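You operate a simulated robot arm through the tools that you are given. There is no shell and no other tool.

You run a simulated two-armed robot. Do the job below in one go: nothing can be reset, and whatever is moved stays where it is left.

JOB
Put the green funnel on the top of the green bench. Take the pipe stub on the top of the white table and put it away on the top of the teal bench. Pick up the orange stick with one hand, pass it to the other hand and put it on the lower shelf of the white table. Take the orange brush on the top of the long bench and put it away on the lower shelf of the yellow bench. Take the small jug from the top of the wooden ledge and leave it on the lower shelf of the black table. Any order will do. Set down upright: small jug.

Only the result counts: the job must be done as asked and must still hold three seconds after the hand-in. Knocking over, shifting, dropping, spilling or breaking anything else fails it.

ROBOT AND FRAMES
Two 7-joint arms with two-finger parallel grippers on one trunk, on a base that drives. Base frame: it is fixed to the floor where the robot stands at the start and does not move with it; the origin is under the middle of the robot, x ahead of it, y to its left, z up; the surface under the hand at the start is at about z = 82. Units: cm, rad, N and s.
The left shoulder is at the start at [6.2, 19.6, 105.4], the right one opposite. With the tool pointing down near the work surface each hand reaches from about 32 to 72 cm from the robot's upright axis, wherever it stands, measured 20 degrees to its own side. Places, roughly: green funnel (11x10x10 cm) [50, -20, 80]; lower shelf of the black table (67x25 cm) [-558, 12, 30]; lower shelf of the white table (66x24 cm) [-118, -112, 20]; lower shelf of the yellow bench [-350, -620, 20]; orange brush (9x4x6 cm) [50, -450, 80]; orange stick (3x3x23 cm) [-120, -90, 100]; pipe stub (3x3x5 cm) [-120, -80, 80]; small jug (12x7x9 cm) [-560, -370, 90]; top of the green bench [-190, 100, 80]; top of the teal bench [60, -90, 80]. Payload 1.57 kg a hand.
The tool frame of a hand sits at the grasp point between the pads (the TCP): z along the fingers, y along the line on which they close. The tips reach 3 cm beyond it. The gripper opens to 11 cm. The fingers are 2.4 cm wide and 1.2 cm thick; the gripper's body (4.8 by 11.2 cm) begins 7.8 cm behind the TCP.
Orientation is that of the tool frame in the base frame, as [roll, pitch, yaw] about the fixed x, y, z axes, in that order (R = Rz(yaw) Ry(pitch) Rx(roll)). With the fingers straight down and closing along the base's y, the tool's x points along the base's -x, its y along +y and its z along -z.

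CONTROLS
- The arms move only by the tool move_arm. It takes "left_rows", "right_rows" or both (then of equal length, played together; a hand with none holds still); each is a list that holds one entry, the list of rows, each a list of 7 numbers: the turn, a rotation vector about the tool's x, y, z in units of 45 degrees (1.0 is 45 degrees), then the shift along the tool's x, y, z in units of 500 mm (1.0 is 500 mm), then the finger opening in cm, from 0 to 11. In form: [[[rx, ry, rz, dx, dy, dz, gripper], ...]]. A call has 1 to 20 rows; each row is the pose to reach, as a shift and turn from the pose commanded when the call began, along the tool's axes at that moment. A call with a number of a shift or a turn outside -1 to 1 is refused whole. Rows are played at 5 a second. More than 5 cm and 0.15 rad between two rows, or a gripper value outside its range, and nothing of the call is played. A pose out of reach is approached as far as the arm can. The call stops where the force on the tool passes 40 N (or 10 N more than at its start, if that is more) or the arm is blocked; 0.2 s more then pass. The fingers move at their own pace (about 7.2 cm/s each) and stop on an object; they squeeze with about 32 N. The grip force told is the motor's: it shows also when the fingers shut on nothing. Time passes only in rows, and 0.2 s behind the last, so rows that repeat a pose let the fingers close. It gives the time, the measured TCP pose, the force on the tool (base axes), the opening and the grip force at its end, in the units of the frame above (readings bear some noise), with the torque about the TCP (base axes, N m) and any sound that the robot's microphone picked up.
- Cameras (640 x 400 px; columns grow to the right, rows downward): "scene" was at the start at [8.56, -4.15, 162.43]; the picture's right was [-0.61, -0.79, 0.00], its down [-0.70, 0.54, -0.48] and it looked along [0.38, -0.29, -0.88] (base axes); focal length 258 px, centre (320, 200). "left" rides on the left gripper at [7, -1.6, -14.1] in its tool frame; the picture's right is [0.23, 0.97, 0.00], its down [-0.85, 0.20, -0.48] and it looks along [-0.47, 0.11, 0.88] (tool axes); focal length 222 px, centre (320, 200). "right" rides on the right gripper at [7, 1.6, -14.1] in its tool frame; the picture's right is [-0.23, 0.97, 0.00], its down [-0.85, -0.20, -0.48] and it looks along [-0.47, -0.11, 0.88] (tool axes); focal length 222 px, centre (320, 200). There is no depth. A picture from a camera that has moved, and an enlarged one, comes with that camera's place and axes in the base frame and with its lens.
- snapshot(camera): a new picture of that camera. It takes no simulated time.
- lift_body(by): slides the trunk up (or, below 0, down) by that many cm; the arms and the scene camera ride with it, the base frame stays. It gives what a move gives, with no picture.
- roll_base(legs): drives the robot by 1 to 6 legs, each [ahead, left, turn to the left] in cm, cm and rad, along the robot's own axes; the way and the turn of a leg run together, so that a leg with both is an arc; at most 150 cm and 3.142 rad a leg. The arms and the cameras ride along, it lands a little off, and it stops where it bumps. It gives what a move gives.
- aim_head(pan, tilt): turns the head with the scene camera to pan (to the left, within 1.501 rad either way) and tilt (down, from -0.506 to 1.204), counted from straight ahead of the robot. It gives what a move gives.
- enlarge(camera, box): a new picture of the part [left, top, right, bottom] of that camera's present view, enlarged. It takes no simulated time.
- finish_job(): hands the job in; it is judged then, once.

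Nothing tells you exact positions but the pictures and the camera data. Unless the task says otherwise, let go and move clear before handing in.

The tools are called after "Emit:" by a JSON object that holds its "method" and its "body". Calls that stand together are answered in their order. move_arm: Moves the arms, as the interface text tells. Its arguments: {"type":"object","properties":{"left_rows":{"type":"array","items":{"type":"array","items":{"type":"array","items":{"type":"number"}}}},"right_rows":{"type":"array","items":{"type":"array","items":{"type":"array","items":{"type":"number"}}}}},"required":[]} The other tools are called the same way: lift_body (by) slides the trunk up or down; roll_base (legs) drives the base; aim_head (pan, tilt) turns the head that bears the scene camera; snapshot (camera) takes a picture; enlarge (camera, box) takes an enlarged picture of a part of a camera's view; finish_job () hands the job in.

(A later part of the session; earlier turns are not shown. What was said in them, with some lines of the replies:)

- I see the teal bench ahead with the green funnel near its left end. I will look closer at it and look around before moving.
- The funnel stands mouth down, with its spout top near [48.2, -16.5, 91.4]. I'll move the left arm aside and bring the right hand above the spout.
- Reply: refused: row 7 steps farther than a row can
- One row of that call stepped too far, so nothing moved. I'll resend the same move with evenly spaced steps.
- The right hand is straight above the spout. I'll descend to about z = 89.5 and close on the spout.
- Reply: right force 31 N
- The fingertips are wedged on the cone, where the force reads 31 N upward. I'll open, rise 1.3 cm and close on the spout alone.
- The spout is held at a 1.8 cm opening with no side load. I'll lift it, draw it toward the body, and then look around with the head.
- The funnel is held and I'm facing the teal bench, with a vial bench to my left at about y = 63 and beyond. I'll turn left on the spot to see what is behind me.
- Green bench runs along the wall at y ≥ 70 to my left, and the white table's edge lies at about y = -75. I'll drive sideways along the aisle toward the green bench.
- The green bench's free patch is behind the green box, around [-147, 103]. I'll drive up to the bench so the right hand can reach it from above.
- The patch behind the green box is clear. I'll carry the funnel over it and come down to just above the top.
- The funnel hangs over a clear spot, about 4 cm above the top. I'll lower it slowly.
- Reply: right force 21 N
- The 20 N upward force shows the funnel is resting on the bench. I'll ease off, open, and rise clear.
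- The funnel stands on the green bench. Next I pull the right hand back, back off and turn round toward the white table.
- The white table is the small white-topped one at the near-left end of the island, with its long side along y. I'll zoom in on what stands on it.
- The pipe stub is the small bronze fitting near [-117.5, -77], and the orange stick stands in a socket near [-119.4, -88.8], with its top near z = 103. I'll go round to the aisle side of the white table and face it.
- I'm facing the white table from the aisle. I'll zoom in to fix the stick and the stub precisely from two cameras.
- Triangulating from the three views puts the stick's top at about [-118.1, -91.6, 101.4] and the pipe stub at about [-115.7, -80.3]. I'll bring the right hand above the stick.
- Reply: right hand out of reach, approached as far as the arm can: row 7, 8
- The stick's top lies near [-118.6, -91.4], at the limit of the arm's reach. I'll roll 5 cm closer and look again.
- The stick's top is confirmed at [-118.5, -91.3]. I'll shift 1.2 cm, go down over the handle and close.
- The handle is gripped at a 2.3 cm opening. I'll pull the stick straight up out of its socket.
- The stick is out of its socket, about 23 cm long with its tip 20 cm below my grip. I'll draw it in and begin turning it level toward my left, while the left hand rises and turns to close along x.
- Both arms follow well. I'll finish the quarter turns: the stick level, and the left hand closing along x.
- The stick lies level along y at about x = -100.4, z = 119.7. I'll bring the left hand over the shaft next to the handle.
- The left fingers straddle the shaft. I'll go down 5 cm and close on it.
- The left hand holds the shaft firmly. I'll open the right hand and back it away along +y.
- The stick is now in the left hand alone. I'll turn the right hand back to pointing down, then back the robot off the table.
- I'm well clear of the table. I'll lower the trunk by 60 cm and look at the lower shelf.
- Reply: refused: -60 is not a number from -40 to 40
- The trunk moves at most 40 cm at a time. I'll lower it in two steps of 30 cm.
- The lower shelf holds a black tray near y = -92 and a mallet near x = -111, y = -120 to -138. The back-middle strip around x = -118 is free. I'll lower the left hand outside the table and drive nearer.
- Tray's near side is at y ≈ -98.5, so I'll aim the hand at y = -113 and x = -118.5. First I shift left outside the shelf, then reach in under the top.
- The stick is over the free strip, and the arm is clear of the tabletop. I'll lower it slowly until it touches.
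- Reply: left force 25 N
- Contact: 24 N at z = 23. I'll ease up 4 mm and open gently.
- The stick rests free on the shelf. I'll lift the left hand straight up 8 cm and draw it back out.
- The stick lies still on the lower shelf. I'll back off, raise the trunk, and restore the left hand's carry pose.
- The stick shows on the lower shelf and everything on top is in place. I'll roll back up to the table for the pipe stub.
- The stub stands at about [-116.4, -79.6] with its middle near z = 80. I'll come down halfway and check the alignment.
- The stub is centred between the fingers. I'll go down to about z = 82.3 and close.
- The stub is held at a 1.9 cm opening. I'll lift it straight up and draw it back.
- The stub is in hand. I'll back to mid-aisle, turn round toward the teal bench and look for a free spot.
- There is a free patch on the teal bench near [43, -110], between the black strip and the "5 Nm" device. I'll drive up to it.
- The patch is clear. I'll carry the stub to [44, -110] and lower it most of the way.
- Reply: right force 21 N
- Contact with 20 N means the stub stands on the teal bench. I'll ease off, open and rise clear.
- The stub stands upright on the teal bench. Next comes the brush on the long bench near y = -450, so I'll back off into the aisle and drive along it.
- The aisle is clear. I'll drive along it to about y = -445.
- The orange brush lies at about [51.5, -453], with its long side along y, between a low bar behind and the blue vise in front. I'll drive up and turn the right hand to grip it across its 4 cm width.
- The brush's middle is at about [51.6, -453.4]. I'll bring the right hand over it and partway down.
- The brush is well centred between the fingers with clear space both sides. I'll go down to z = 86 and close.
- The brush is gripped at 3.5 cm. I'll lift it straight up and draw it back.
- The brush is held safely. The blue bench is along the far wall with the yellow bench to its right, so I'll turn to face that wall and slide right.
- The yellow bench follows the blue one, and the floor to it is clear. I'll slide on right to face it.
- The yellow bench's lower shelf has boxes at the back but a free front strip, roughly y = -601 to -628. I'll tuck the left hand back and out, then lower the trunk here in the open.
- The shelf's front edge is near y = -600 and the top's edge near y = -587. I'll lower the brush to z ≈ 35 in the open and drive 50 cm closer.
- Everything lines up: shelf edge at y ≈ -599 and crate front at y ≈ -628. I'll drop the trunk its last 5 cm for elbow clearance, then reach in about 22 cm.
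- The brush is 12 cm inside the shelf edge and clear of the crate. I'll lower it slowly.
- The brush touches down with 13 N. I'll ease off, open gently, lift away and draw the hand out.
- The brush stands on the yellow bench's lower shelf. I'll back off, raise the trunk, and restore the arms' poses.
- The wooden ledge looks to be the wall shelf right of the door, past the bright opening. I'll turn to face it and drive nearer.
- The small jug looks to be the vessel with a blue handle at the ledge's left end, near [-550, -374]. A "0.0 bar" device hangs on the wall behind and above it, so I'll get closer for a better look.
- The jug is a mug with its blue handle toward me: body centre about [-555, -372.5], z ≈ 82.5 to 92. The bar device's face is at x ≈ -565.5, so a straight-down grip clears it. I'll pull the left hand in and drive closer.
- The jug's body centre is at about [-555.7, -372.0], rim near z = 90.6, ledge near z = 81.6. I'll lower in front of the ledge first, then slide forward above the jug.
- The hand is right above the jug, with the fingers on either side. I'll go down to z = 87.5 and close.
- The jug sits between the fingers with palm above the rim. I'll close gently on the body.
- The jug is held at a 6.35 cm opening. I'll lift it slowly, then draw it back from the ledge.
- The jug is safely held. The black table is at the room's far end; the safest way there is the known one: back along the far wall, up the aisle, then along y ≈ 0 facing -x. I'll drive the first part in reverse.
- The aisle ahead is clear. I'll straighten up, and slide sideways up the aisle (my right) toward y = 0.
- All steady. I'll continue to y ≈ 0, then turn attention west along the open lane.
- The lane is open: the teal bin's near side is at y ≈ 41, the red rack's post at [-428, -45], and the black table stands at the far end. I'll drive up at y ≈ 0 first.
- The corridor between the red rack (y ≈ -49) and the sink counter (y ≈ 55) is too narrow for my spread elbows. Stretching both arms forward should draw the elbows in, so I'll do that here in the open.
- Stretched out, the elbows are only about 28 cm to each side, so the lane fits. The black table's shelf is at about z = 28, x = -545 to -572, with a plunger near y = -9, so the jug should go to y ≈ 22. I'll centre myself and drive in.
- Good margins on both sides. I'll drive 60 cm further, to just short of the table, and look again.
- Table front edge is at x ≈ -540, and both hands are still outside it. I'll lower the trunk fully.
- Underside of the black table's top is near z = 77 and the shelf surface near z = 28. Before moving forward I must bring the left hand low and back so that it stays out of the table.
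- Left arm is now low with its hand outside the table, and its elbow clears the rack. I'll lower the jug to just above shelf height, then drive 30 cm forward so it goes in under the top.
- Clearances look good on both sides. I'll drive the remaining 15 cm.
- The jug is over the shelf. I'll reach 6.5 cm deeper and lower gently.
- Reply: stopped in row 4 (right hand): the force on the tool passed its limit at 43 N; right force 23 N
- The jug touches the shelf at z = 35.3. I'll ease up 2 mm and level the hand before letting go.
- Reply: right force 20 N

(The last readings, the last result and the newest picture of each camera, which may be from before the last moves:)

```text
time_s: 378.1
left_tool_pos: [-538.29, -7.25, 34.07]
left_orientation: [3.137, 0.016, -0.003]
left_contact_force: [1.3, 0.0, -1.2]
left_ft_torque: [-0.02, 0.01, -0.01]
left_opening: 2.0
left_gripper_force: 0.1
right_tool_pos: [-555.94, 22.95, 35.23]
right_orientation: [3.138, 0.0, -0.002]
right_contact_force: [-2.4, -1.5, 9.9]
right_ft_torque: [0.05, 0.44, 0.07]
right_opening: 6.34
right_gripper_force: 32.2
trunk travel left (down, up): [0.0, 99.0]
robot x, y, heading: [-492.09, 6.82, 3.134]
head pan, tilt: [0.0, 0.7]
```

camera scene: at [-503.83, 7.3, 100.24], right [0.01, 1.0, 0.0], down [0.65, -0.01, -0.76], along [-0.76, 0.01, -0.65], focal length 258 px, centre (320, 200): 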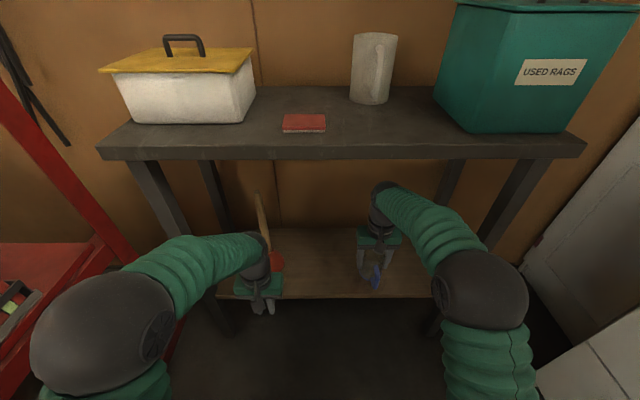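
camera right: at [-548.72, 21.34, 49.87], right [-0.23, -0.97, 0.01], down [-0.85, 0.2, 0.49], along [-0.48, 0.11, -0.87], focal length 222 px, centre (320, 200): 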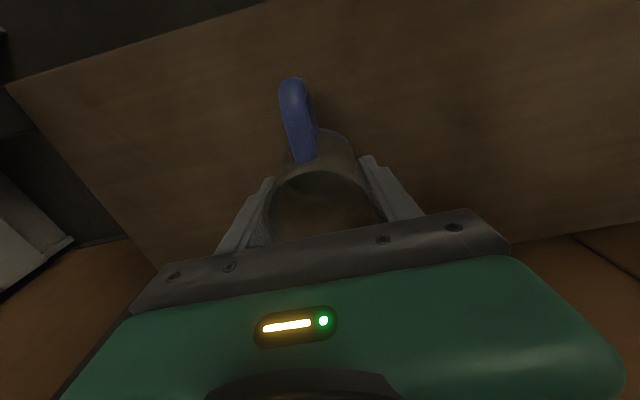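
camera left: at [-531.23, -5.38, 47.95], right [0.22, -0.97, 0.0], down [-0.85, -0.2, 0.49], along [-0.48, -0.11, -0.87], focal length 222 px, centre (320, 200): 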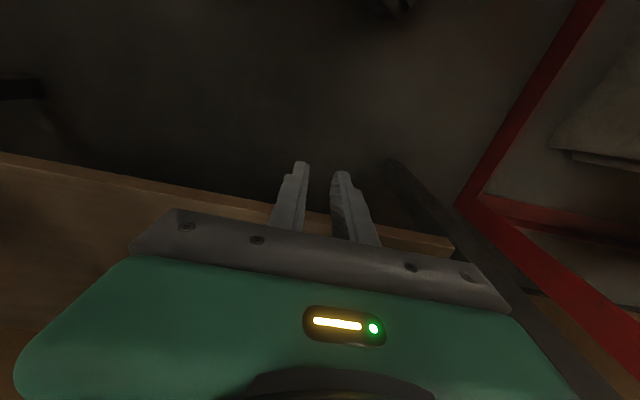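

The load is down to about 10 N and the hand is level. I'll open slowly.

Emit:
{"method": "move_arm", "body": {"right_rows": [[[0, 0, 0, 0, 0, 0, 6.6], [0, 0, 0, 0, 0, 0, 7], [0, 0, 0, 0, 0, 0, 7.6], [0, 0, 0, 0, 0, 0, 8.4], [0, 0, 0, 0, 0, 0, 9.4], [0, 0, 0, 0, 0, 0, 10.2], [0, 0, 0, 0, 0, 0, 10.2]]]}}

Emit:
{"method": "snapshot", "body": {"camera": "right"}}

Emit:
{"method": "enlarge", "body": {"camera": "scene", "box": [300, 150, 460, 310]}}

```text
time_s: 379.7
left_tool_pos: [-538.29, -7.19, 34.04]
left_orientation: [3.139, 0.013, -0.004]
left_contact_force: [-0.1, 0.0, -0.3]
left_ft_torque: [0.01, 0.01, 0.02]
left_opening: 2.0
left_gripper_force: 0.0
right_tool_pos: [-556.17, 22.97, 35.44]
right_orientation: [3.137, 0.002, -0.003]
right_contact_force: [1.1, -0.3, 1.1]
right_ft_torque: [-0.01, 0.0, -0.01]
right_opening: 10.2
right_gripper_force: 0.0
trunk travel left (down, up): [0.0, 99.0]
robot x, y, heading: [-491.69, 7.27, 3.136]
head pan, tilt: [0.0, 0.7]
```

```text
taken
camera right: at [-549.17, 21.41, 49.48], right [-0.23, -0.97, 0.01], down [-0.85, 0.2, 0.48], along [-0.47, 0.11, -0.88], focal length 222 px, centre (320, 200)
```

right: 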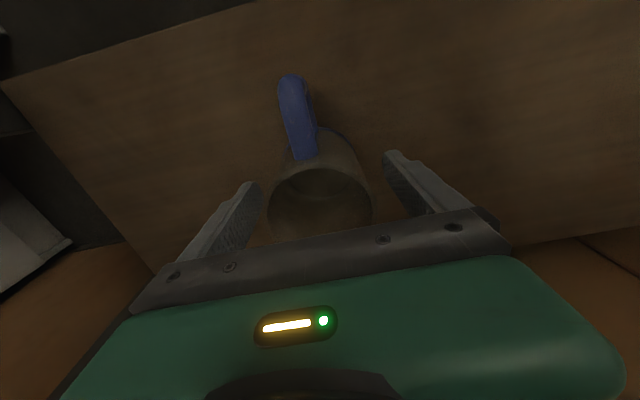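

```text
2.50 times, centred on (380, 230) of scene
camera zoom: at [-503.86, 7.3, 100.25], right [0.01, 1.0, 0.0], down [0.65, -0.01, -0.76], along [-0.76, 0.01, -0.65], focal length 644 px, centre (170, 125)
```

zoom: 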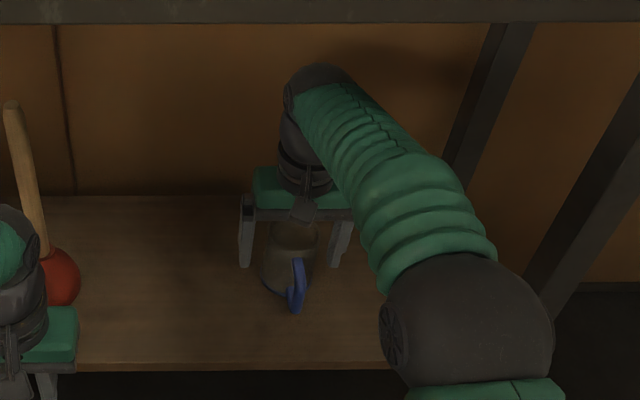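

The jug stands upright and free. I'll raise the hand with the fingers clear of its sides, draw back 9 cm with the arm, then back the robot out.

Emit:
{"method": "move_arm", "body": {"right_rows": [[[0, 0, 0, 0, 0, -0.03, 10.5], [0, 0, 0, 0, 0, -0.07, 10.5], [0, 0, 0, 0, 0, -0.11, 10.5], [0, 0, 0, 0.03, 0, -0.12, 10.5], [0, 0, 0, 0.07, 0, -0.12, 10.5], [0, 0, 0, 0.12, 0, -0.12, 10.5], [0, 0, 0, 0.16, 0, -0.12, 10.5], [0, 0, 0, 0.18, 0, -0.12, 10.5]]]}}

Emit:
{"method": "snapshot", "body": {"camera": "right"}}

Emit:
{"method": "enlarge", "body": {"camera": "scene", "box": [300, 150, 460, 310]}}

```text
time_s: 381.5
left_tool_pos: [-538.37, -7.13, 34.11]
left_orientation: [3.138, 0.014, -0.001]
left_contact_force: [0.1, -0.7, 0.4]
left_ft_torque: [0.0, -0.02, -0.03]
left_opening: 2.0
left_gripper_force: 0.0
right_tool_pos: [-547.25, 22.87, 41.31]
right_orientation: [3.138, 0.001, -0.003]
right_contact_force: [0.4, -0.2, 0.0]
right_ft_torque: [0.0, 0.0, 0.01]
right_opening: 10.51
right_gripper_force: 0.0
trunk travel left (down, up): [0.0, 99.0]
robot x, y, heading: [-492.3, 7.07, 3.134]
head pan, tilt: [0.0, 0.7]
```

```text
taken
camera right: at [-540.12, 21.42, 55.4], right [-0.23, -0.97, 0.01], down [-0.85, 0.2, 0.48], along [-0.47, 0.11, -0.88], focal length 222 px, centre (320, 200)
```

right: 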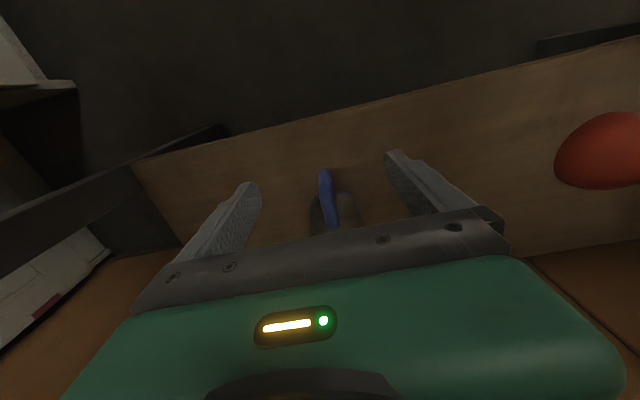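

```text
2.50 times, centred on (380, 230) of scene
camera zoom: at [-503.82, 7.3, 100.25], right [0.01, 1.0, 0.0], down [0.65, -0.01, -0.76], along [-0.76, 0.01, -0.65], focal length 644 px, centre (170, 125)
```

zoom: 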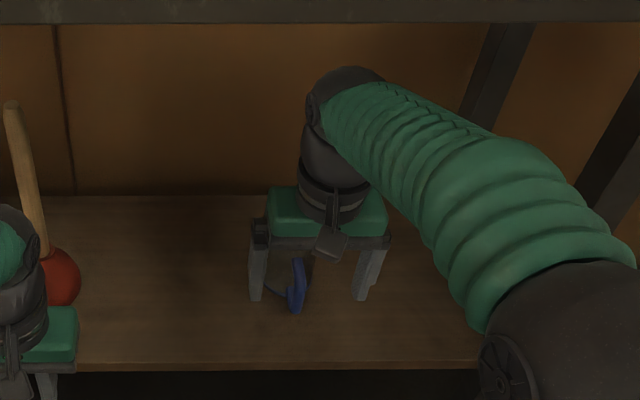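

The handle sits clear between the open fingers. I'll back the robot straight out 35 cm.

Emit:
{"method": "roll_base", "body": {"legs": [[-35, 0, 0]]}}

Emit:
{"method": "snapshot", "body": {"camera": "right"}}

Emit:
{"method": "enlarge", "body": {"camera": "scene", "box": [220, 120, 440, 290]}}

```text
time_s: 383.7
left_tool_pos: [-503.62, -7.53, 34.1]
left_orientation: [3.137, 0.013, -0.001]
left_contact_force: [0.5, -0.3, 0.2]
left_ft_torque: [-0.01, -0.02, 0.01]
left_opening: 2.01
left_gripper_force: 0.1
right_tool_pos: [-512.47, 22.64, 41.24]
right_orientation: [3.135, 0.002, -0.002]
right_contact_force: [0.1, -0.1, -1.1]
right_ft_torque: [-0.03, -0.02, 0.02]
right_opening: 10.49
right_gripper_force: 0.1
trunk travel left (down, up): [0.0, 99.0]
robot x, y, heading: [-457.25, 6.82, 3.132]
head pan, tilt: [0.0, 0.7]
```

```text
taken
camera right: at [-505.55, 21.1, 55.39], right [-0.23, -0.97, 0.01], down [-0.85, 0.2, 0.48], along [-0.47, 0.11, -0.88], focal length 222 px, centre (320, 200)
```

right: 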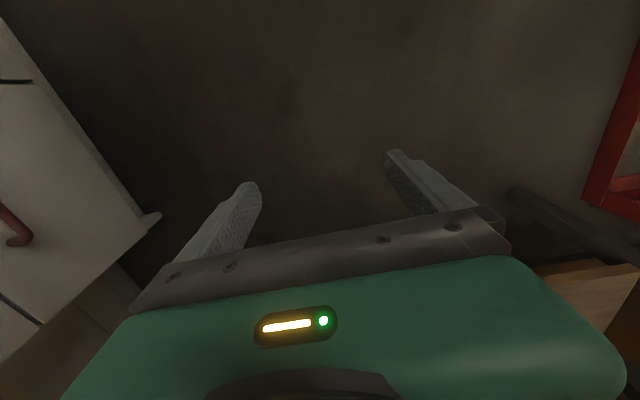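

```text
2.35 times, centred on (330, 205) of scene
camera zoom: at [-469.2, 7.01, 100.25], right [0.01, 1.0, 0.0], down [0.65, 0.0, -0.76], along [-0.76, 0.01, -0.65], focal length 607 px, centre (296, 188)
```

zoom: 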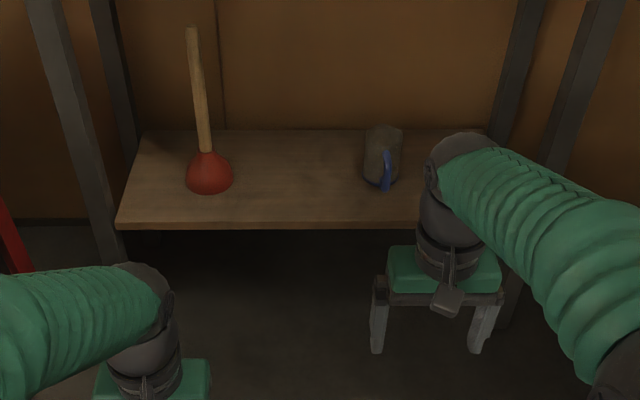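

The jug stands upright on the black table's lower shelf, and both hands are clear. The funnel, pipe stub, stick and brush were all seen resting where asked, so I'll hand the job in.

Emit:
{"method": "finish_job", "body": {}}

```text
The job is handed in.
```

All five items are in place and the job is handed in; the result of the judging has not come back. I last saw each item resting where asked, with both hands empty and clear.

- **Green funnel:** standing mouth down on top of the green bench, at about [-145, 103].
- **Pipe stub:** upright on top of the teal bench, at about [44, -109].
- **Orange stick:** picked up with the right hand, passed to the left, and laid on the lower shelf of the white table.
- **Orange brush:** bristles down on the lower shelf of the yellow bench.
- **Small jug:** upright on the lower shelf of the black table, at about [-556, 23].

I saw nothing else knocked over, shifted or spilled. I did not drive back for a final look at every item, so the stub and the brush were last checked just after I set them down.
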